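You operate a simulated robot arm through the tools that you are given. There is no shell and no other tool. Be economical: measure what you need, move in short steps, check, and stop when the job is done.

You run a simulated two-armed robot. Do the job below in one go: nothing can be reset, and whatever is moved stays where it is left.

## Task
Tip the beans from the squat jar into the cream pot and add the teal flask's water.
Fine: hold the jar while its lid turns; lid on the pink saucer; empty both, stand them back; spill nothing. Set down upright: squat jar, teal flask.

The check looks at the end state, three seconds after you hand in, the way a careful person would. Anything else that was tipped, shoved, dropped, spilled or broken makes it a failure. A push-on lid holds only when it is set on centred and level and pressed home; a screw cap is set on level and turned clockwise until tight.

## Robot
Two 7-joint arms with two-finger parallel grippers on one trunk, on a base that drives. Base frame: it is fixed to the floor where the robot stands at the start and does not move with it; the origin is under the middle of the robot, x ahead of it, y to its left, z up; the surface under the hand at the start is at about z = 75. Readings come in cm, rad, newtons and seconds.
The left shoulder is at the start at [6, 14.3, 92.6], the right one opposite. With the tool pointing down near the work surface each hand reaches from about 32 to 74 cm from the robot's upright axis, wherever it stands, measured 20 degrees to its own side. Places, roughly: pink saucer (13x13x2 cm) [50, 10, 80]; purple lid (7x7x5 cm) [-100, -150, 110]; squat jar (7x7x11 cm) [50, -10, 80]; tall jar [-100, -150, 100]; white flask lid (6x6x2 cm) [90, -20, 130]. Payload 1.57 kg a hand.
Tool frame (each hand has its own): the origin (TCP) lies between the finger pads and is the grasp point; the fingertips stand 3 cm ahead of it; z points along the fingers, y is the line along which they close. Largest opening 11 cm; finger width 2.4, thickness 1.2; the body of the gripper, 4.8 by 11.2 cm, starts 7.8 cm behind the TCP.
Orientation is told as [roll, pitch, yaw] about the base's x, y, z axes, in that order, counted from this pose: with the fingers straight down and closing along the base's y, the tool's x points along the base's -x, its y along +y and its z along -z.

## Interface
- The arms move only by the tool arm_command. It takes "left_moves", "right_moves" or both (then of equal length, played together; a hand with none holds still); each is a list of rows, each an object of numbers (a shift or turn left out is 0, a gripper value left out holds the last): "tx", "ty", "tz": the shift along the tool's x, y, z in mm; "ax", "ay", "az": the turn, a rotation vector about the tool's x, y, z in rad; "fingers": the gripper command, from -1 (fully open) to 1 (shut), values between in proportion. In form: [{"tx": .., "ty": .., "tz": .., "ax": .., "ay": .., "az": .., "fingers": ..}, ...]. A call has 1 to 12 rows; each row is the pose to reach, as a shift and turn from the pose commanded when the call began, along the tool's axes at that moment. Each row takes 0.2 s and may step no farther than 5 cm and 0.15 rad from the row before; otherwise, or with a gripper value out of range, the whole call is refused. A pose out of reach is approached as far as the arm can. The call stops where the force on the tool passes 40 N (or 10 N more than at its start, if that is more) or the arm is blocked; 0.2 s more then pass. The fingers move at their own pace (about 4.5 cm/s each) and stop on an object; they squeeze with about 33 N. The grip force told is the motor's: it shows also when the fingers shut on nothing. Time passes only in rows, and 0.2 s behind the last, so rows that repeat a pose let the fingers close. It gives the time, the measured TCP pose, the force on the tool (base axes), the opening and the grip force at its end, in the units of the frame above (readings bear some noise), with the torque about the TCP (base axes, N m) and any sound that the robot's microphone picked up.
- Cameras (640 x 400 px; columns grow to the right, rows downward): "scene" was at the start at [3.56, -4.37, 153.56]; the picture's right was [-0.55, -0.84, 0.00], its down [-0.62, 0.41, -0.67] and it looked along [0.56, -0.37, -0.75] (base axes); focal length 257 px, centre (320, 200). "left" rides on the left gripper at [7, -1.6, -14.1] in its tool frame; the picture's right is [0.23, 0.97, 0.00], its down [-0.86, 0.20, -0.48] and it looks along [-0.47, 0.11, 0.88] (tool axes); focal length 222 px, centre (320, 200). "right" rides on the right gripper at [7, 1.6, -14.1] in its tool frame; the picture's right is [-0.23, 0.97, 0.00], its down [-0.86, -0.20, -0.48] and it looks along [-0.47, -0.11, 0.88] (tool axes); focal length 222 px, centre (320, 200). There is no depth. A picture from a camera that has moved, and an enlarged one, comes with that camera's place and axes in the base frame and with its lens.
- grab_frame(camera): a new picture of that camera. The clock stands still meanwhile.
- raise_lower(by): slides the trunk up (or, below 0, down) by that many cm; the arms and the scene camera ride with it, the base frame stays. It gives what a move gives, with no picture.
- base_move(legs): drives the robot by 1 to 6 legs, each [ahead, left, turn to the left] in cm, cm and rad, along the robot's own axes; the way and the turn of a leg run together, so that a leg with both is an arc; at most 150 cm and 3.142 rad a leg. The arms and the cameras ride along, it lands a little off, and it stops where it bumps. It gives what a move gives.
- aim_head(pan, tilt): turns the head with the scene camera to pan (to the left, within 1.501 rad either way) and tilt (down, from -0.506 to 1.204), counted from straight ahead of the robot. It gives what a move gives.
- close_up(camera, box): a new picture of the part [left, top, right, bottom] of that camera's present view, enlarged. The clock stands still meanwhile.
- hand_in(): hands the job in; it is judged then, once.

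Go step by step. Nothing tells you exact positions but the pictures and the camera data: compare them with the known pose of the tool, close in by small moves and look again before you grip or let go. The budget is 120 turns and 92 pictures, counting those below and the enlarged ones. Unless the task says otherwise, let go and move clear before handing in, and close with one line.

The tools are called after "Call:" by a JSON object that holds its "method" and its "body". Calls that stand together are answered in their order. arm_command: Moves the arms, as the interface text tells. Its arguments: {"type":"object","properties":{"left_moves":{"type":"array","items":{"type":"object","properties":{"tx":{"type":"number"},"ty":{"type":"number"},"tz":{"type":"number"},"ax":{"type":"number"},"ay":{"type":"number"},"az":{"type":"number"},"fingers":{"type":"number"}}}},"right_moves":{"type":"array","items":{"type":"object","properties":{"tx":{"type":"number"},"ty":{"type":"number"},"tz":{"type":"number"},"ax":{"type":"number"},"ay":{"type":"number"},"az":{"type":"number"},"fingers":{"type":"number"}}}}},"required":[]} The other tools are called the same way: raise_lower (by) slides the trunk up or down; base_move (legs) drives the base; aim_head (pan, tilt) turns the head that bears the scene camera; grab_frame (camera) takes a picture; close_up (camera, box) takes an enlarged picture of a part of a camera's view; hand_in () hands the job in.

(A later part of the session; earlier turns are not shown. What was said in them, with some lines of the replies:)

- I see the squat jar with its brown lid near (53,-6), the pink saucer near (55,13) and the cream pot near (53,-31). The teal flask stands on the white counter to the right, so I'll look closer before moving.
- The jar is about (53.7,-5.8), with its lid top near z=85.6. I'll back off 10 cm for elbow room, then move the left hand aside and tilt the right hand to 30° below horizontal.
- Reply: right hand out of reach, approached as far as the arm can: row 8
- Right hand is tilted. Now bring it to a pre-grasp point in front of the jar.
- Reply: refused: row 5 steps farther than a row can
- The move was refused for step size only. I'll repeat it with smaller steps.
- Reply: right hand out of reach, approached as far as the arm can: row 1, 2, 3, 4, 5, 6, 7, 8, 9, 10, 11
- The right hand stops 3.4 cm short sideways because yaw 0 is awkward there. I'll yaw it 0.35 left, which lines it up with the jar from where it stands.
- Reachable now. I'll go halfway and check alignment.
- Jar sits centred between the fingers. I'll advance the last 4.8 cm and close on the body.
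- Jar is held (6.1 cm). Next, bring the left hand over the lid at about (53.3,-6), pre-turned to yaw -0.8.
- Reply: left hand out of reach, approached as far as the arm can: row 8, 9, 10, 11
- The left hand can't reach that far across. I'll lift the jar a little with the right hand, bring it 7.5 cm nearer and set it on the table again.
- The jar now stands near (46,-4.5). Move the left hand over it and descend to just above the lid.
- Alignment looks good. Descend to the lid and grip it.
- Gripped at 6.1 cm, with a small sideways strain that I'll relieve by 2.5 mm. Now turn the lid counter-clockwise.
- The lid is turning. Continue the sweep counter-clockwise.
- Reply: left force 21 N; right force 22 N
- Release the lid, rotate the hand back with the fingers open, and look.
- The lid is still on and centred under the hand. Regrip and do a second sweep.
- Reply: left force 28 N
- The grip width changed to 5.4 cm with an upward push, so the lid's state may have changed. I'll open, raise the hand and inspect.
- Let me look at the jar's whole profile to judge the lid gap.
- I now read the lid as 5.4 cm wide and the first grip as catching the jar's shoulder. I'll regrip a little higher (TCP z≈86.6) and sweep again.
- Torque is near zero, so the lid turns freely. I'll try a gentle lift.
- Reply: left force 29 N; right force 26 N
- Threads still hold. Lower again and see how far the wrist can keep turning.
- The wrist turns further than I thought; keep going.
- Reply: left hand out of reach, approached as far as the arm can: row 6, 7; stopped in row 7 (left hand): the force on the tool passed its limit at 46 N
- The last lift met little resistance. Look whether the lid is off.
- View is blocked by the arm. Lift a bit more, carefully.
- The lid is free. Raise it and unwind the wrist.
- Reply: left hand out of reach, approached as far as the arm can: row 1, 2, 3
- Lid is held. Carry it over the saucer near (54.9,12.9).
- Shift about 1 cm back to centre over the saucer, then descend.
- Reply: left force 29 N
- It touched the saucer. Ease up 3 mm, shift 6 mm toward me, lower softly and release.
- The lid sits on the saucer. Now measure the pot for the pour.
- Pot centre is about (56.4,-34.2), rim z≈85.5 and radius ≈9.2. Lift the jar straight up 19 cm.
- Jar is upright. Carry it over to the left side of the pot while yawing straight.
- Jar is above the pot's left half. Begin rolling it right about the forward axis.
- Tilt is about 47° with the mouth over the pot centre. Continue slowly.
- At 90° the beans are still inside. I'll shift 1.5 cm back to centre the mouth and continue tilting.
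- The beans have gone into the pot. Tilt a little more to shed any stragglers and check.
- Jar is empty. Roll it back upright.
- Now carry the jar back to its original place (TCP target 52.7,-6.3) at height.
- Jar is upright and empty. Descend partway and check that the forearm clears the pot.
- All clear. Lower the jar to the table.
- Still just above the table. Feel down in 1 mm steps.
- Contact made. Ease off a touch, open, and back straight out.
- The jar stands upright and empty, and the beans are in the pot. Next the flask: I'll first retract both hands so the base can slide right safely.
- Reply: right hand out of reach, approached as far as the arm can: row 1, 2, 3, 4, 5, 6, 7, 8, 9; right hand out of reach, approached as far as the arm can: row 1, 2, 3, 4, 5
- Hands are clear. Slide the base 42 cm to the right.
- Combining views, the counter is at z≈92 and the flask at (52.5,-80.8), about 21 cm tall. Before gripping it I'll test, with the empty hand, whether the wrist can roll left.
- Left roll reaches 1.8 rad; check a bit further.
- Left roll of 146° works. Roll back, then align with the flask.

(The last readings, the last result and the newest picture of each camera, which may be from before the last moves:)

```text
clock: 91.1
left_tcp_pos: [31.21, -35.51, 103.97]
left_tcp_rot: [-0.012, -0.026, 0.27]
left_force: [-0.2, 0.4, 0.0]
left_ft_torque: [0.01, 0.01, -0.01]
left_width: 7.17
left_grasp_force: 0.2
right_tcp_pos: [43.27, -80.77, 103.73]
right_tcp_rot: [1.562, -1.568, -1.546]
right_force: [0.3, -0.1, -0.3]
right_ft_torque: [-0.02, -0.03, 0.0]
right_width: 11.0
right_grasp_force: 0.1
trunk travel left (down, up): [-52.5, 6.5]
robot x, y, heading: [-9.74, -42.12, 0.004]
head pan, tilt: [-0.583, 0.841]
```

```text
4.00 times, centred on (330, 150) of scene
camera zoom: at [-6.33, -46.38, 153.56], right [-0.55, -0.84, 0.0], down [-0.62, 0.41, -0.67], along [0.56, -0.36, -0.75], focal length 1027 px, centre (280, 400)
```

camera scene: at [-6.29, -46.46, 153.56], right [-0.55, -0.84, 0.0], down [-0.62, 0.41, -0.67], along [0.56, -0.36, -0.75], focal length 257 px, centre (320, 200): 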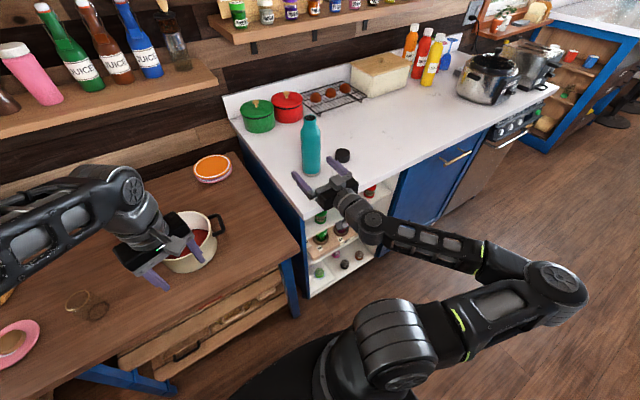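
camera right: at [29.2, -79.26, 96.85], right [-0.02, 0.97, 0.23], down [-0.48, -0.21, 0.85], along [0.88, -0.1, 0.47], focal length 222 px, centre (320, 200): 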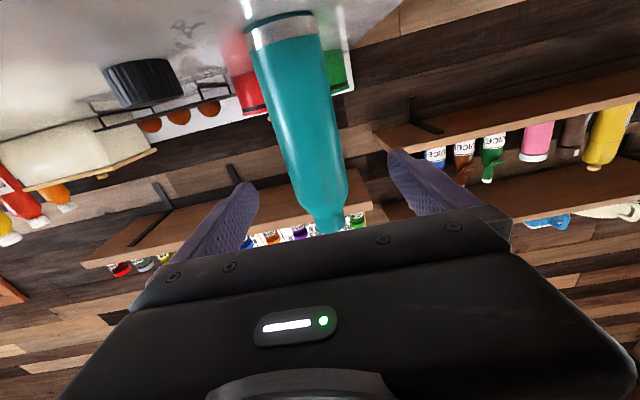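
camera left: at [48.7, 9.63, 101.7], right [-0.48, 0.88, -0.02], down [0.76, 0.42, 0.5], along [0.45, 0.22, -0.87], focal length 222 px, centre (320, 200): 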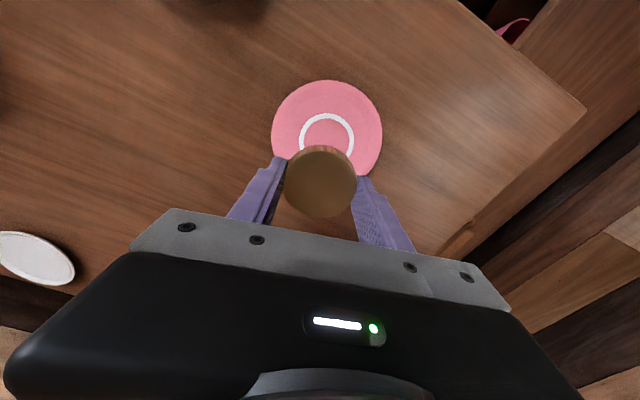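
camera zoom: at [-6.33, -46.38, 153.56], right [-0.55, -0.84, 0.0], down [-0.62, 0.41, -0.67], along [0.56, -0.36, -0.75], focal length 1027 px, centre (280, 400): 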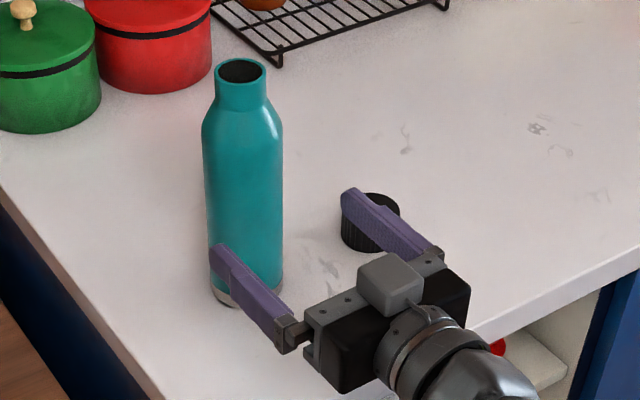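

The flask is open, about 6.2 cm wide, near y≈-81.2. Advance most of the way and check centring before closing.

Call:
{"method": "arm_command", "body": {"right_moves": [{"ty": -4}, {"ty": -4, "tz": 30}, {"ty": -4, "tz": 55}, {"ty": -4, "tz": 80}, {"ty": -4, "tz": 80}]}}

Call:
{"method": "grab_frame", "body": {"camera": "right"}}

Call:
{"method": "close_up", "body": {"camera": "scene", "box": [270, 100, 366, 190]}}

```text
clock: 92.3
left_tcp_pos: [31.26, -35.45, 103.84]
left_tcp_rot: [-0.013, -0.026, 0.271]
left_force: [0.6, 0.8, -0.2]
left_ft_torque: [-0.03, 0.03, 0.01]
left_width: 7.14
left_grasp_force: 0.0
right_tcp_pos: [51.09, -80.96, 103.79]
right_tcp_rot: [1.556, -1.567, -1.539]
right_force: [0.7, 0.7, 0.1]
right_ft_torque: [0.03, 0.02, 0.0]
right_width: 11.02
right_grasp_force: 0.1
trunk travel left (down, up): [-52.5, 6.5]
robot x, y, heading: [-9.53, -41.84, 0.01]
head pan, tilt: [-0.583, 0.841]
```

```text
36 pictures are left
camera right: at [37.02, -79.45, 96.97], right [-0.02, 0.97, 0.23], down [-0.47, -0.21, 0.85], along [0.88, -0.1, 0.47], focal length 222 px, centre (320, 200)
```

right: 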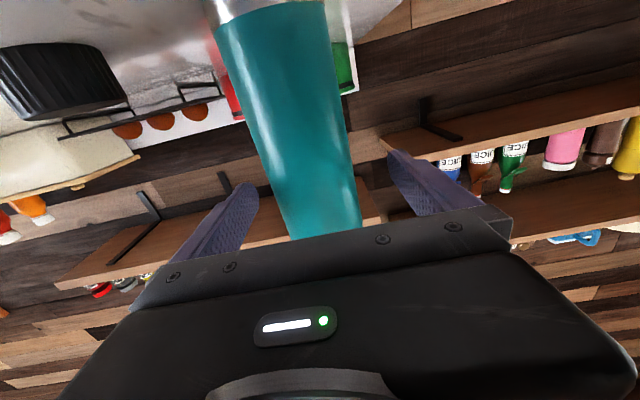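

```text
4.44 times, centred on (318, 145) of scene
camera zoom: at [-6.32, -46.37, 153.56], right [-0.55, -0.84, 0.0], down [-0.62, 0.41, -0.67], along [0.56, -0.36, -0.75], focal length 1142 px, centre (329, 444)
```

zoom: 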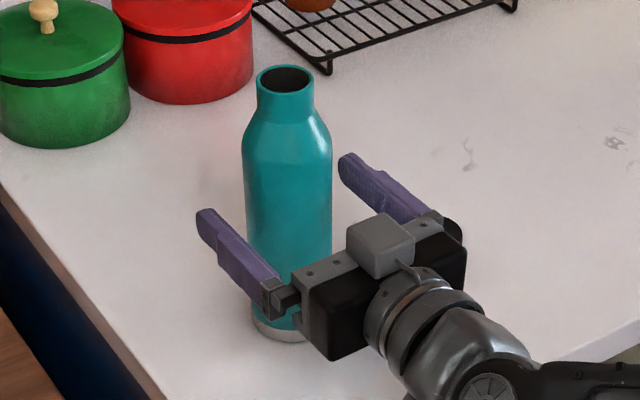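

Nearly centred; nudge 3 mm right, go 8 mm deeper and close gently.

Call:
{"method": "arm_command", "body": {"right_moves": [{"ty": -3}, {"ty": -3, "tz": 8}, {"ty": -3, "tz": 8, "fingers": 0}, {"ty": -3, "tz": 8, "fingers": 0}, {"ty": -3, "tz": 8, "fingers": 0}]}}

Call:
{"method": "grab_frame", "body": {"camera": "right"}}

```text
clock: 93.5
left_tcp_pos: [31.22, -35.5, 103.91]
left_tcp_rot: [-0.014, -0.026, 0.269]
left_force: [-0.3, 0.2, -1.1]
left_ft_torque: [-0.01, 0.0, -0.02]
left_width: 7.17
left_grasp_force: 0.0
right_tcp_pos: [52.04, -81.39, 103.88]
right_tcp_rot: [1.569, -1.565, -1.554]
right_force: [0.3, -3.1, 0.8]
right_ft_torque: [-0.1, -0.04, -0.03]
right_width: 6.37
right_grasp_force: 14.0
trunk travel left (down, up): [-52.5, 6.5]
robot x, y, heading: [-9.98, -41.81, 0.004]
head pan, tilt: [-0.583, 0.841]
```

```text
34 pictures are left
camera right: at [37.94, -79.83, 96.96], right [-0.02, 0.97, 0.23], down [-0.48, -0.21, 0.85], along [0.88, -0.1, 0.47], focal length 222 px, centre (320, 200)
```

right: 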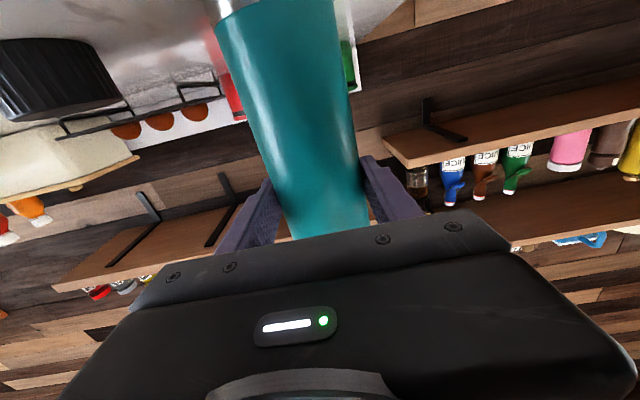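

Gripped at 6.4 cm. Full squeeze and lift slightly to read the weight.

Call:
{"method": "arm_command", "body": {"right_moves": [{"fingers": 1}, {"fingers": 1}, {"tx": -8}, {"tx": -18}, {"tx": -30}, {"tx": -42}, {"tx": -50}, {"tx": -50}]}}

Call:
{"method": "close_up", "body": {"camera": "scene", "box": [260, 80, 388, 190]}}

```text
clock: 95.3
left_tcp_pos: [31.27, -35.47, 103.82]
left_tcp_rot: [-0.013, -0.026, 0.272]
left_force: [-0.2, 0.2, 0.3]
left_ft_torque: [-0.01, 0.0, -0.03]
left_width: 7.15
left_grasp_force: 0.0
right_tcp_pos: [52.07, -81.43, 108.84]
right_tcp_rot: [1.393, -1.566, -1.378]
right_force: [0.4, -0.4, -4.2]
right_ft_torque: [0.03, 0.07, 0.02]
right_width: 6.28
right_grasp_force: 32.9
trunk travel left (down, up): [-52.5, 6.5]
robot x, y, heading: [-9.82, -42.22, 0.005]
head pan, tilt: [-0.583, 0.841]
```

```text
3.64 times, centred on (324, 135) of scene
camera zoom: at [-6.24, -46.41, 153.56], right [-0.55, -0.84, 0.0], down [-0.62, 0.41, -0.67], along [0.56, -0.36, -0.75], focal length 934 px, centre (306, 436)
```

zoom: 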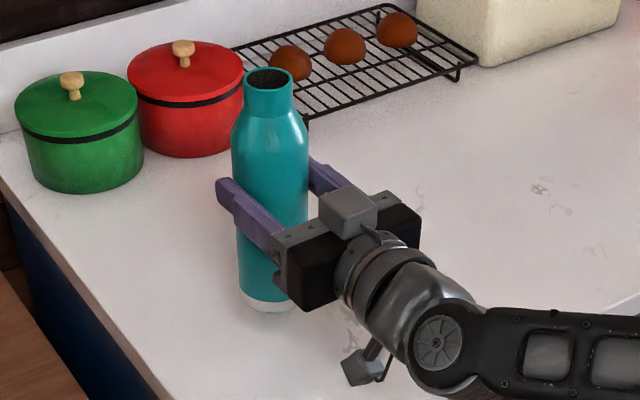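

Flask is held with about 0.42 kg. Now move the left hand out of the way while carrying the flask smoothly toward the pot.

Call:
{"method": "arm_command", "body": {"left_moves": [{"tx": -8, "ty": 29}, {"tx": -18, "ty": 65}, {"tx": -28, "ty": 101}, {"tx": -38, "ty": 138}, {"tx": -48, "ty": 174}, {"tx": -58, "ty": 210}, {"tx": -68, "ty": 246}, {"tx": -78, "ty": 282}, {"tx": -78, "ty": 282}, {"tx": -78, "ty": 282}, {"tx": -78, "ty": 282}, {"tx": -78, "ty": 282}], "right_moves": [{"ty": 10}, {"ty": 25}, {"ty": 48}, {"ty": 75}, {"ty": 103}, {"ty": 131}, {"ty": 159}, {"ty": 187}, {"ty": 212}, {"ty": 232}, {"ty": 246}, {"ty": 254}]}}

Call:
{"method": "grab_frame", "body": {"camera": "scene"}}

Call:
{"method": "close_up", "body": {"camera": "scene", "box": [120, 180, 280, 280]}}

```text
clock: 97.9
left_tcp_pos: [31.14, -6.06, 103.65]
left_tcp_rot: [-0.014, -0.026, 0.271]
left_force: [-0.7, -0.4, 0.8]
left_ft_torque: [-0.01, 0.03, 0.02]
left_width: 7.17
left_grasp_force: 0.0
right_tcp_pos: [51.61, -55.91, 108.92]
right_tcp_rot: [1.405, -1.565, -1.387]
right_force: [-0.4, -0.9, -3.3]
right_ft_torque: [0.0, 0.05, -0.01]
right_width: 6.28
right_grasp_force: 32.9
trunk travel left (down, up): [-52.5, 6.5]
robot x, y, heading: [-9.38, -42.49, 0.008]
head pan, tilt: [-0.583, 0.841]
```

```text
32 pictures are left
camera scene: at [-6.23, -46.36, 153.56], right [-0.55, -0.84, 0.0], down [-0.62, 0.41, -0.67], along [0.56, -0.36, -0.75], focal length 257 px, centre (320, 200)
```

scene: 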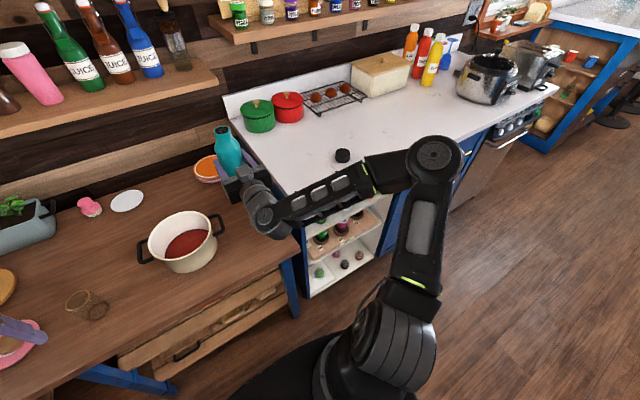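

```text
4.00 times, centred on (200, 230) of scene
camera zoom: at [-6.23, -46.36, 153.56], right [-0.55, -0.84, 0.0], down [-0.62, 0.41, -0.67], along [0.56, -0.36, -0.75], focal length 1027 px, centre (800, 80)
```

zoom: 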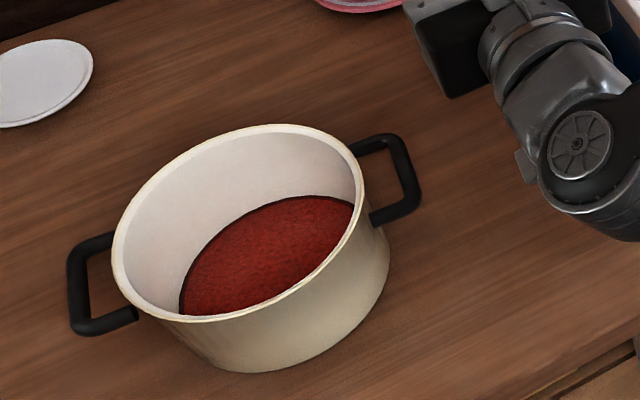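

Pot centre confirmed at (56.4,-34.0). Bring the flask to TCP (55.9,-44,102).

Call:
{"method": "arm_command", "body": {"right_moves": [{"ty": 8, "tz": 3, "tx": 4}, {"ty": 24, "tz": 9, "tx": 13}, {"ty": 44, "tz": 16, "tx": 25}, {"ty": 66, "tz": 24, "tx": 38}, {"ty": 88, "tz": 32, "tx": 51}, {"ty": 106, "tz": 39, "tx": 62}, {"ty": 116, "tz": 42, "tx": 67}, {"ty": 119, "tz": 43, "tx": 69}, {"ty": 119, "tz": 43, "tx": 69}]}}

Call:
{"method": "close_up", "body": {"camera": "scene", "box": [120, 120, 300, 290]}}

```text
clock: 99.9
left_tcp_pos: [31.21, -6.16, 103.63]
left_tcp_rot: [-0.014, -0.025, 0.27]
left_force: [0.4, 0.6, 0.1]
left_ft_torque: [0.01, -0.03, -0.02]
left_width: 7.17
left_grasp_force: 0.0
right_tcp_pos: [53.58, -50.37, 102.3]
right_tcp_rot: [1.506, -1.567, -1.49]
right_force: [0.0, 0.9, -4.3]
right_ft_torque: [-0.01, 0.05, -0.01]
right_width: 6.26
right_grasp_force: 32.9
right hand out of reach, approached as far as the arm can: row 4, 5, 6, 7, 8, 9
trunk travel left (down, up): [-52.5, 6.5]
robot x, y, heading: [-9.74, -42.22, 0.005]
head pan, tilt: [-0.583, 0.841]
```

```text
2.35 times, centred on (210, 205) of scene
camera zoom: at [-6.25, -46.36, 153.56], right [-0.55, -0.84, 0.0], down [-0.62, 0.41, -0.67], along [0.56, -0.36, -0.75], focal length 604 px, centre (579, 188)
```

zoom: 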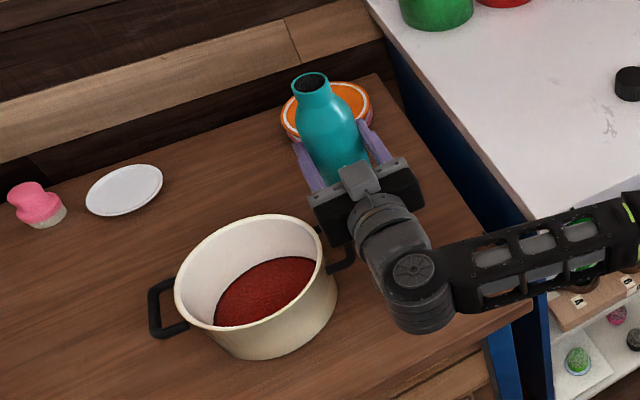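

The right arm runs out of sideways range here. The flask bottom clears the pot rim by 5 cm, so I'll slide the base 14 cm left with the flask held.

Call:
{"method": "base_move", "body": {"legs": [[0, 7, 0], [0, 7, 0]]}}

Call:
{"method": "grab_frame", "body": {"camera": "scene"}}

```text
clock: 101.5
left_tcp_pos: [31.21, 8.09, 103.58]
left_tcp_rot: [-0.014, -0.026, 0.273]
left_force: [-0.2, 0.1, -0.3]
left_ft_torque: [-0.05, -0.01, 0.03]
left_width: 7.17
left_grasp_force: 0.1
right_tcp_pos: [53.56, -36.12, 102.22]
right_tcp_rot: [1.418, -1.566, -1.399]
right_force: [0.2, 0.3, -4.2]
right_ft_torque: [0.0, 0.06, -0.04]
right_width: 6.28
right_grasp_force: 32.3
trunk travel left (down, up): [-52.5, 6.5]
robot x, y, heading: [-9.76, -28.0, 0.007]
head pan, tilt: [-0.583, 0.841]
```

```text
29 pictures are left
camera scene: at [-6.32, -32.01, 153.56], right [-0.55, -0.84, 0.0], down [-0.62, 0.41, -0.67], along [0.56, -0.36, -0.75], focal length 257 px, centre (320, 200)
```

scene: 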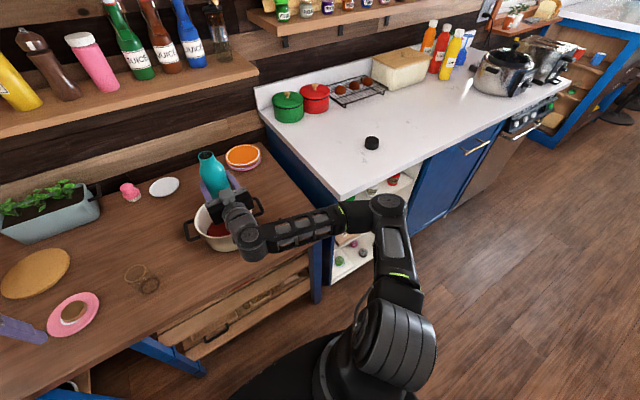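

Flask is steady above the pot. Shift to TCP y≈-44 and forward 2.3 cm.

Call:
{"method": "arm_command", "body": {"right_moves": [{"ty": -8, "tz": 2}, {"ty": -24, "tz": 7}, {"ty": -44, "tz": 13}, {"ty": -62, "tz": 18}, {"ty": -74, "tz": 22}, {"ty": -79, "tz": 23}, {"ty": -79, "tz": 23}]}}

```text
clock: 103.1
left_tcp_pos: [31.09, 8.03, 103.69]
left_tcp_rot: [-0.013, -0.027, 0.271]
left_force: [0.6, 0.0, -0.8]
left_ft_torque: [-0.01, -0.01, 0.01]
left_width: 7.14
left_grasp_force: 0.0
right_tcp_pos: [55.97, -44.02, 102.33]
right_tcp_rot: [1.417, -1.565, -1.402]
right_force: [0.5, -0.2, -3.9]
right_ft_torque: [0.02, 0.1, 0.01]
right_width: 6.28
right_grasp_force: 33.3
trunk travel left (down, up): [-52.5, 6.5]
robot x, y, heading: [-9.89, -27.93, 0.008]
head pan, tilt: [-0.583, 0.841]
```

In position. Roll left slowly to about 45° and look.

Call:
{"method": "arm_command", "body": {"right_moves": [{"az": -0.06}, {"az": -0.13}, {"az": -0.2}, {"az": -0.27}, {"az": -0.34}, {"az": -0.41}, {"az": -0.48}, {"az": -0.55}, {"az": -0.62}, {"az": -0.7}, {"az": -0.78}, {"az": -0.78}]}}

Call:
{"method": "close_up", "body": {"camera": "scene", "box": [160, 130, 300, 260]}}

```text
clock: 105.7
left_tcp_pos: [31.16, 8.09, 103.59]
left_tcp_rot: [-0.013, -0.026, 0.271]
left_force: [-1.2, 0.3, -0.6]
left_ft_torque: [-0.04, 0.01, 0.01]
left_width: 7.15
left_grasp_force: 0.1
right_tcp_pos: [55.87, -44.12, 102.27]
right_tcp_rot: [-1.569, -0.796, 1.589]
right_force: [-0.3, 0.5, -5.0]
right_ft_torque: [0.09, 0.07, -0.04]
right_width: 6.27
right_grasp_force: 32.7
trunk travel left (down, up): [-52.5, 6.5]
robot x, y, heading: [-9.93, -27.99, 0.007]
head pan, tilt: [-0.583, 0.841]
```

```text
3.08 times, centred on (230, 195) of scene
camera zoom: at [-6.32, -32.18, 153.56], right [-0.55, -0.84, 0.0], down [-0.62, 0.41, -0.67], along [0.56, -0.36, -0.75], focal length 790 px, centre (597, 215)
```

zoom: 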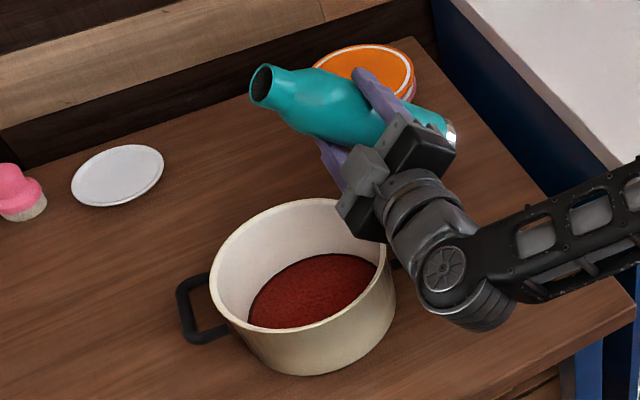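

Mouth is over the pot at y≈-37. Lower 4 cm and continue tilting slowly.

Call:
{"method": "arm_command", "body": {"right_moves": [{"tx": 9, "ty": 9}, {"tx": 19, "ty": 19}, {"tx": 28.5, "ty": 28}, {"tx": 28.5, "ty": 28, "az": -0.07}, {"tx": 28.5, "ty": 28, "az": -0.14}, {"tx": 28.5, "ty": 28, "az": -0.21}, {"tx": 28.5, "ty": 28, "az": -0.28}, {"tx": 28.5, "ty": 28, "az": -0.34}, {"tx": 28.5, "ty": 28, "az": -0.4}, {"tx": 28.5, "ty": 28, "az": -0.46}, {"tx": 28.5, "ty": 28, "az": -0.52}, {"tx": 28.5, "ty": 28, "az": -0.58}]}}

Call:
{"method": "close_up", "body": {"camera": "scene", "box": [160, 130, 300, 260]}}

```text
clock: 108.3
left_tcp_pos: [31.22, 8.08, 103.64]
left_tcp_rot: [-0.013, -0.027, 0.27]
left_force: [-0.4, -0.2, 0.4]
left_ft_torque: [0.0, -0.05, 0.02]
left_width: 7.13
left_grasp_force: 0.1
right_tcp_pos: [55.88, -44.06, 98.24]
right_tcp_rot: [-1.569, -0.213, 1.586]
right_force: [0.3, -0.1, -3.7]
right_ft_torque: [0.1, 0.07, 0.01]
right_width: 6.29
right_grasp_force: 32.6
trunk travel left (down, up): [-52.5, 6.5]
robot x, y, heading: [-9.95, -28.03, 0.006]
head pan, tilt: [-0.583, 0.841]
```

```text
3.08 times, centred on (230, 195) of scene
camera zoom: at [-6.32, -32.18, 153.56], right [-0.55, -0.84, 0.0], down [-0.62, 0.41, -0.67], along [0.56, -0.36, -0.75], focal length 790 px, centre (597, 215)
```

zoom: 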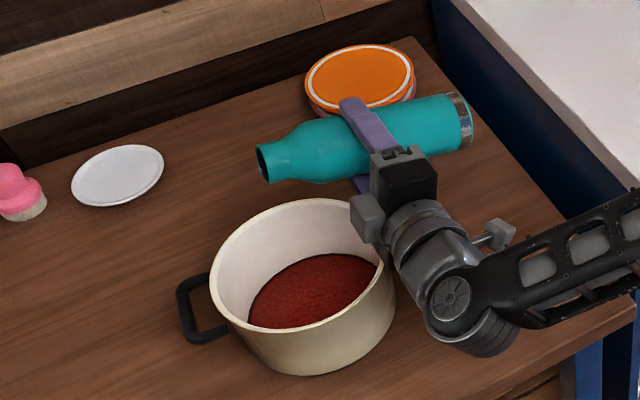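

At 78° there is no flow yet. Continue tilting slowly.

Call:
{"method": "arm_command", "body": {"right_moves": [{"az": -0.05}, {"az": -0.1}, {"az": -0.15}, {"az": -0.2}, {"az": -0.25}, {"az": -0.3}, {"az": -0.35}, {"az": -0.4}, {"az": -0.4}, {"az": -0.4}, {"az": -0.4}]}}

Call:
{"method": "close_up", "body": {"camera": "scene", "box": [160, 130, 300, 260]}}

```text
clock: 110.7
left_tcp_pos: [31.09, 8.01, 103.59]
left_tcp_rot: [-0.014, -0.026, 0.269]
left_force: [-0.5, 0.1, -0.2]
left_ft_torque: [0.01, 0.0, 0.03]
left_width: 7.13
left_grasp_force: 0.2
right_tcp_pos: [55.96, -43.98, 98.24]
right_tcp_rot: [-1.571, 0.183, 1.588]
right_force: [-1.0, 0.5, -3.3]
right_ft_torque: [0.09, 0.03, -0.01]
right_width: 6.29
right_grasp_force: 32.6
trunk travel left (down, up): [-52.5, 6.5]
robot x, y, heading: [-10.15, -27.83, 0.008]
head pan, tilt: [-0.583, 0.841]
```

```text
3.08 times, centred on (230, 195) of scene
camera zoom: at [-6.33, -32.17, 153.56], right [-0.55, -0.84, 0.0], down [-0.62, 0.41, -0.67], along [0.56, -0.36, -0.75], focal length 790 px, centre (597, 215)
```

zoom: 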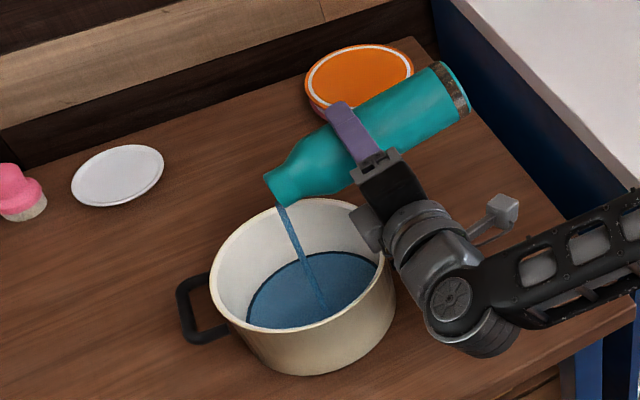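

Water is streaming into the pot. Continue tilting and wait for it to drain.

Call:
{"method": "arm_command", "body": {"right_moves": [{"az": -0.06}, {"az": -0.12}, {"az": -0.18}, {"az": -0.24}, {"az": -0.3}, {"az": -0.36}, {"az": -0.42}, {"az": -0.48}, {"az": -0.54}, {"az": -0.6}, {"az": -0.6}, {"az": -0.6}]}}

Call:
{"method": "close_up", "body": {"camera": "scene", "box": [160, 130, 300, 260]}}

```text
clock: 113.3
left_tcp_pos: [31.15, 8.13, 103.5]
left_tcp_rot: [-0.014, -0.026, 0.27]
left_force: [0.1, -0.4, 0.4]
left_ft_torque: [0.01, 0.0, 0.0]
left_width: 7.14
left_grasp_force: 0.0
right_tcp_pos: [53.08, -51.83, 99.67]
right_tcp_rot: [-1.572, 0.782, 1.593]
right_force: [0.5, -0.1, -2.0]
right_ft_torque: [0.02, 0.01, 0.05]
right_width: 6.3
right_grasp_force: 32.9
right hand out of reach, approached as far as the arm can: row 4, 5, 6, 7, 8, 9, 10, 11, 12
trunk travel left (down, up): [-52.5, 6.5]
robot x, y, heading: [-9.84, -27.66, 0.003]
head pan, tilt: [-0.583, 0.841]
```

```text
3.08 times, centred on (230, 195) of scene
camera zoom: at [-6.35, -32.17, 153.56], right [-0.55, -0.84, 0.0], down [-0.62, 0.41, -0.67], along [0.56, -0.36, -0.75], focal length 790 px, centre (597, 215)
```

zoom: 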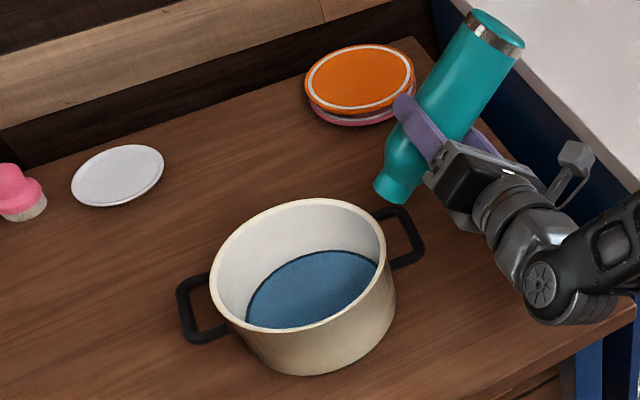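

The arm drifted right at the end of its range, so I need to check at once for any spill on the table.

Call:
{"method": "close_up", "body": {"camera": "scene", "box": [220, 160, 300, 230]}}

Call:
{"method": "grab_frame", "body": {"camera": "right"}}

```text
5.71 times, centred on (260, 195) of scene
camera zoom: at [-6.35, -32.17, 153.56], right [-0.55, -0.84, 0.0], down [-0.62, 0.41, -0.67], along [0.56, -0.36, -0.75], focal length 1468 px, centre (663, 229)
```

zoom: 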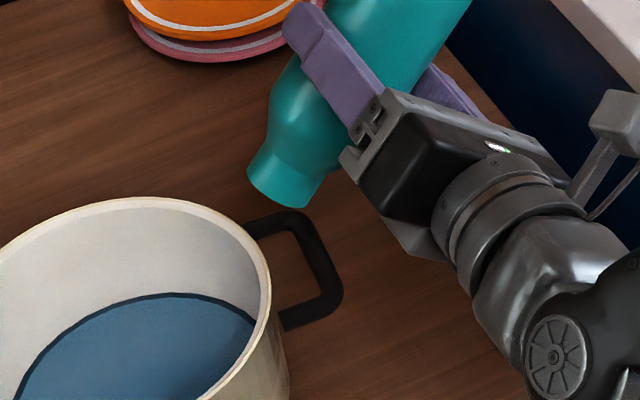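

```text
23 pictures are left
camera right: at [39.07, -58.04, 103.44], right [0.01, -0.52, -0.85], down [-0.49, 0.74, -0.46], along [0.87, 0.43, -0.25], focal length 222 px, centre (320, 200)
```

right: 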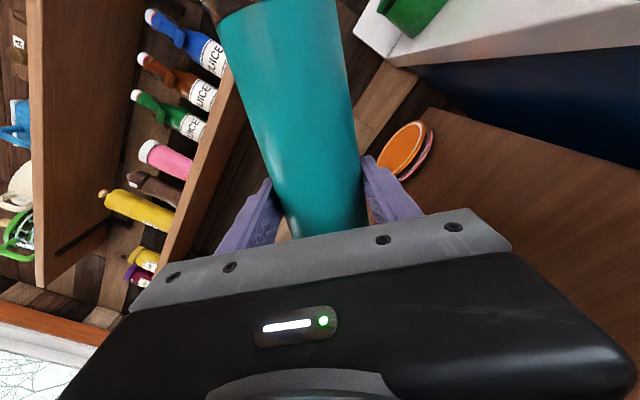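

No puddle is visible and the flask is light (2 N), so it has emptied into the pot. Raise it 6 cm and roll it back upright.

Call:
{"method": "arm_command", "body": {"right_moves": [{"tx": 14, "ty": -14}, {"tx": 28, "ty": -28}, {"tx": 42, "ty": -42}, {"tx": 42, "ty": -42, "az": 0.14}, {"tx": 42, "ty": -42, "az": 0.28}, {"tx": 42, "ty": -42, "az": 0.42}, {"tx": 42, "ty": -42, "az": 0.56}, {"tx": 42, "ty": -42, "az": 0.7}, {"tx": 42, "ty": -42, "az": 0.84}, {"tx": 42, "ty": -42, "az": 0.98}, {"tx": 42, "ty": -42, "az": 1.12}]}}

Call:
{"method": "arm_command", "body": {"right_moves": [{"az": 0.14}, {"az": 0.28}, {"az": 0.42}, {"az": 0.56}, {"az": 0.7}, {"az": 0.84}, {"az": 0.98}, {"az": 1.12}, {"az": 1.24}, {"az": 1.24}]}}

Call:
{"method": "grab_frame", "body": {"camera": "scene"}}

```text
clock: 115.7
left_tcp_pos: [31.04, 8.13, 103.69]
left_tcp_rot: [-0.013, -0.026, 0.269]
left_force: [-0.6, -0.7, -0.2]
left_ft_torque: [0.0, -0.02, -0.03]
left_width: 7.14
left_grasp_force: 0.1
right_tcp_pos: [52.86, -51.54, 105.71]
right_tcp_rot: [-1.571, -0.339, 1.587]
right_force: [0.7, -0.1, -1.5]
right_ft_torque: [0.02, 0.02, -0.02]
right_width: 6.29
right_grasp_force: 32.7
trunk travel left (down, up): [-52.5, 6.5]
robot x, y, heading: [-9.82, -27.85, 0.001]
head pan, tilt: [-0.583, 0.841]
```

```text
clock: 117.9
left_tcp_pos: [30.96, 8.04, 103.54]
left_tcp_rot: [-0.015, -0.027, 0.27]
left_force: [0.7, 1.2, 0.1]
left_ft_torque: [-0.03, 0.0, -0.02]
left_width: 7.14
left_grasp_force: 0.0
right_tcp_pos: [52.96, -51.62, 105.57]
right_tcp_rot: [1.52, -1.565, -1.5]
right_force: [-0.5, -0.4, -1.9]
right_ft_torque: [0.0, 0.04, 0.01]
right_width: 6.25
right_grasp_force: 33.0
trunk travel left (down, up): [-52.5, 6.5]
robot x, y, heading: [-10.0, -27.72, 0.002]
head pan, tilt: [-0.583, 0.841]
```

```text
22 pictures are left
camera scene: at [-6.34, -32.17, 153.56], right [-0.55, -0.84, 0.0], down [-0.62, 0.41, -0.67], along [0.56, -0.36, -0.75], focal length 257 px, centre (320, 200)
```

scene: 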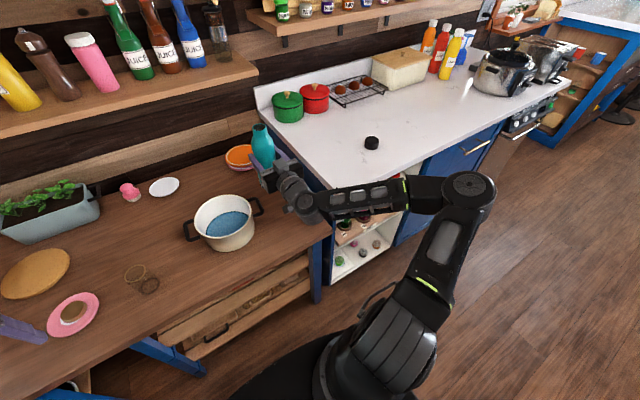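

Flask is upright. Raise it 3.5 cm and slide the base right 14 cm again.

Call:
{"method": "arm_command", "body": {"right_moves": [{"tx": -15}, {"tx": -35}, {"tx": -35}]}}

Call:
{"method": "base_move", "body": {"legs": [[0, -14, 0]]}}

Call:
{"method": "arm_command", "body": {"right_moves": [{"ty": -15}, {"ty": -40}, {"ty": -70}, {"ty": -100}, {"ty": -130}, {"ty": -150}, {"ty": -158}, {"ty": -158}]}}

Call:
{"method": "grab_frame", "body": {"camera": "scene"}}

```text
clock: 118.7
left_tcp_pos: [31.07, 8.08, 103.67]
left_tcp_rot: [-0.015, -0.026, 0.273]
left_force: [-0.6, 0.8, 0.0]
left_ft_torque: [0.0, 0.0, -0.02]
left_width: 7.15
left_grasp_force: 0.1
right_tcp_pos: [52.99, -51.61, 109.1]
right_tcp_rot: [1.458, -1.565, -1.441]
right_force: [0.5, 0.1, -1.8]
right_ft_torque: [0.02, 0.03, -0.02]
right_width: 6.3
right_grasp_force: 32.8
trunk travel left (down, up): [-52.5, 6.5]
robot x, y, heading: [-9.91, -27.97, 0.008]
head pan, tilt: [-0.583, 0.841]
```

```text
clock: 120.1
left_tcp_pos: [31.19, -6.38, 103.76]
left_tcp_rot: [-0.012, -0.025, 0.271]
left_force: [-0.7, -0.5, -0.3]
left_ft_torque: [0.07, -0.01, 0.03]
left_width: 7.15
left_grasp_force: 0.0
right_tcp_pos: [53.07, -66.09, 108.99]
right_tcp_rot: [1.475, -1.564, -1.458]
right_force: [0.1, -0.5, -1.9]
right_ft_torque: [0.0, 0.01, 0.05]
right_width: 6.28
right_grasp_force: 32.7
trunk travel left (down, up): [-52.5, 6.5]
robot x, y, heading: [-9.84, -42.2, 0.004]
head pan, tilt: [-0.583, 0.841]
```

```text
clock: 121.9
left_tcp_pos: [31.16, -6.29, 103.61]
left_tcp_rot: [-0.015, -0.026, 0.271]
left_force: [0.5, 0.1, 0.9]
left_ft_torque: [0.01, -0.01, 0.01]
left_width: 7.15
left_grasp_force: 0.1
right_tcp_pos: [53.26, -81.66, 108.95]
right_tcp_rot: [1.442, -1.567, -1.423]
right_force: [0.1, 0.2, -2.6]
right_ft_torque: [0.01, 0.03, 0.0]
right_width: 6.29
right_grasp_force: 32.7
trunk travel left (down, up): [-52.5, 6.5]
robot x, y, heading: [-9.73, -42.27, 0.008]
head pan, tilt: [-0.583, 0.841]
```

```text
21 pictures are left
camera scene: at [-6.28, -46.44, 153.56], right [-0.55, -0.84, 0.0], down [-0.62, 0.41, -0.67], along [0.56, -0.36, -0.75], focal length 257 px, centre (320, 200)
```

scene: 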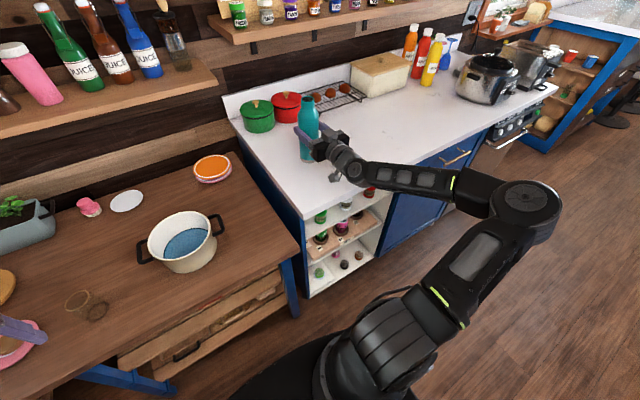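

Over the flask's original spot. Lower it to the counter.

Call:
{"method": "arm_command", "body": {"right_moves": [{"tx": 20}, {"tx": 38}, {"tx": 46}, {"tx": 49}, {"tx": 50}, {"tx": 50}]}}

Call:
{"method": "arm_command", "body": {"right_moves": [{"tx": 0.7}, {"tx": 1.4}, {"tx": 1.4}]}}

Call:
{"method": "close_up", "body": {"camera": "scene", "box": [260, 90, 388, 190]}}

```text
clock: 123.3
left_tcp_pos: [31.16, -6.26, 103.69]
left_tcp_rot: [-0.013, -0.026, 0.27]
left_force: [0.2, 0.1, 0.1]
left_ft_torque: [-0.02, -0.02, -0.02]
left_width: 7.11
left_grasp_force: 0.0
right_tcp_pos: [53.21, -81.73, 103.96]
right_tcp_rot: [1.455, -1.566, -1.436]
right_force: [-0.5, 1.4, -1.8]
right_ft_torque: [0.0, 0.04, 0.01]
right_width: 6.29
right_grasp_force: 32.9
trunk travel left (down, up): [-52.5, 6.5]
robot x, y, heading: [-9.69, -41.7, 0.007]
head pan, tilt: [-0.583, 0.841]
```

```text
clock: 124.1
left_tcp_pos: [31.23, -6.18, 103.69]
left_tcp_rot: [-0.014, -0.026, 0.272]
left_force: [-0.2, 0.2, 0.2]
left_ft_torque: [0.0, 0.01, -0.02]
left_width: 7.13
left_grasp_force: 0.1
right_tcp_pos: [53.19, -81.66, 103.96]
right_tcp_rot: [1.503, -1.567, -1.486]
right_force: [0.3, 0.8, -2.3]
right_ft_torque: [0.0, 0.02, -0.02]
right_width: 6.28
right_grasp_force: 32.6
trunk travel left (down, up): [-52.5, 6.5]
robot x, y, heading: [-10.09, -42.04, 0.001]
head pan, tilt: [-0.583, 0.841]
```

```text
4.00 times, centred on (324, 140) of scene
camera zoom: at [-6.29, -46.43, 153.56], right [-0.55, -0.84, 0.0], down [-0.62, 0.41, -0.67], along [0.56, -0.36, -0.75], focal length 1027 px, centre (304, 440)
```

zoom: 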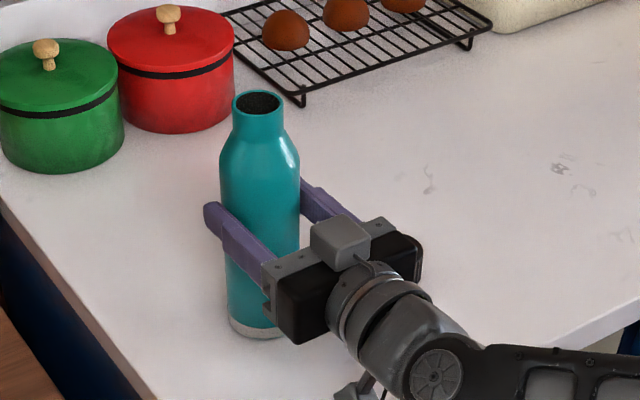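

No contact yet; step down further.

Call:
{"method": "arm_command", "body": {"right_moves": [{"tx": 1}, {"tx": 2}, {"tx": 2}]}}

```text
clock: 124.9
left_tcp_pos: [31.0, -6.14, 103.73]
left_tcp_rot: [-0.012, -0.027, 0.27]
left_force: [-0.5, -0.6, 0.3]
left_ft_torque: [-0.04, 0.02, 0.01]
left_width: 7.12
left_grasp_force: 0.0
right_tcp_pos: [53.24, -81.64, 103.84]
right_tcp_rot: [2.187, -1.566, -2.169]
right_force: [0.7, 1.1, 7.9]
right_ft_torque: [0.09, 0.02, 0.01]
right_width: 6.27
right_grasp_force: 32.8
trunk travel left (down, up): [-52.5, 6.5]
robot x, y, heading: [-10.09, -42.18, 0.001]
head pan, tilt: [-0.583, 0.841]
```

Contact made. Open and back straight off.

Call:
{"method": "arm_command", "body": {"right_moves": [{"tx": -0.5}, {"tx": -0.5, "fingers": -0.4}, {"tx": -0.5, "fingers": -1}, {"tx": -0.5, "fingers": -1}, {"tx": -0.5, "fingers": -1}, {"tx": -0.5, "tz": -15}, {"tx": -0.5, "tz": -45}, {"tx": -0.5, "tz": -80}, {"tx": -0.5, "tz": -110}, {"tx": -0.5, "tz": -110}]}}

Call:
{"method": "grab_frame", "body": {"camera": "scene"}}

Call:
{"method": "close_up", "body": {"camera": "scene", "box": [260, 90, 388, 190]}}

Call:
{"method": "close_up", "body": {"camera": "scene", "box": [40, 190, 260, 340]}}

```text
clock: 127.1
left_tcp_pos: [31.19, -6.22, 103.63]
left_tcp_rot: [-0.014, -0.026, 0.271]
left_force: [0.1, 0.6, -0.2]
left_ft_torque: [0.03, 0.0, -0.03]
left_width: 7.17
left_grasp_force: 0.0
right_tcp_pos: [42.11, -81.97, 103.75]
right_tcp_rot: [1.487, -1.565, -1.466]
right_force: [0.7, -0.2, 0.3]
right_ft_torque: [0.01, -0.02, 0.01]
right_width: 11.02
right_grasp_force: 0.1
trunk travel left (down, up): [-52.5, 6.5]
robot x, y, heading: [-9.8, -42.53, 0.003]
head pan, tilt: [-0.583, 0.841]
```

```text
19 pictures are left
camera scene: at [-6.27, -46.43, 153.56], right [-0.55, -0.84, 0.0], down [-0.62, 0.41, -0.67], along [0.56, -0.36, -0.75], focal length 257 px, centre (320, 200)
```

scene: 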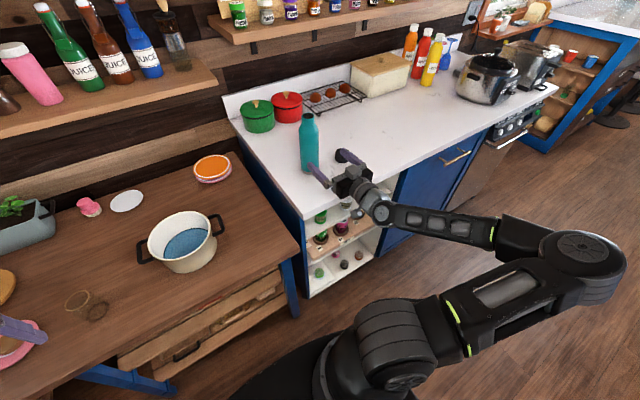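

```text
4.00 times, centred on (324, 140) of scene
camera zoom: at [-6.27, -46.43, 153.56], right [-0.55, -0.84, 0.0], down [-0.62, 0.41, -0.67], along [0.56, -0.36, -0.75], focal length 1027 px, centre (304, 440)
```

zoom: 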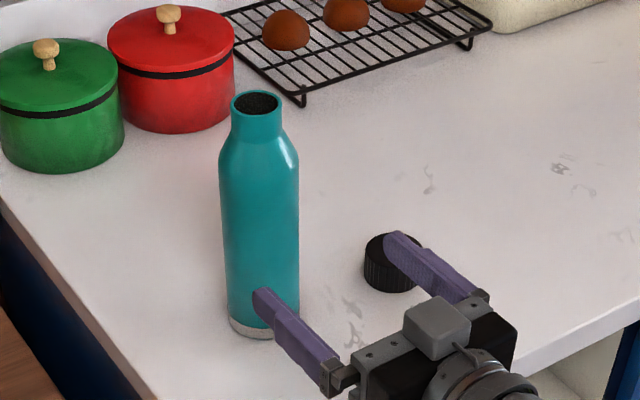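

```text
2.67 times, centred on (150, 265) of scene
camera zoom: at [-6.27, -46.43, 153.56], right [-0.55, -0.84, 0.0], down [-0.62, 0.41, -0.67], along [0.56, -0.36, -0.75], focal length 685 px, centre (773, 27)
```

zoom: 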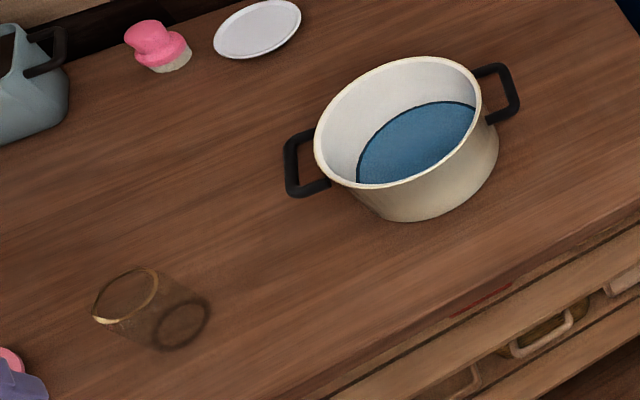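

Everything is in place: the pot holds the beans and water, the lid is on the saucer, the jar and flask stand empty and upright, and both hands are clear. Handing in.

Call:
{"method": "hand_in", "body": {}}

```text
The job is handed in.
```

The job is handed in: the beans and the flask's water are in the cream pot, the jar's lid is on the pink saucer, and the empty jar and flask stand upright. The jar is about 3 cm nearer the robot than where it started. The flask drifted past the pot rim near the end of its pour, but I saw no spill in the pictures.
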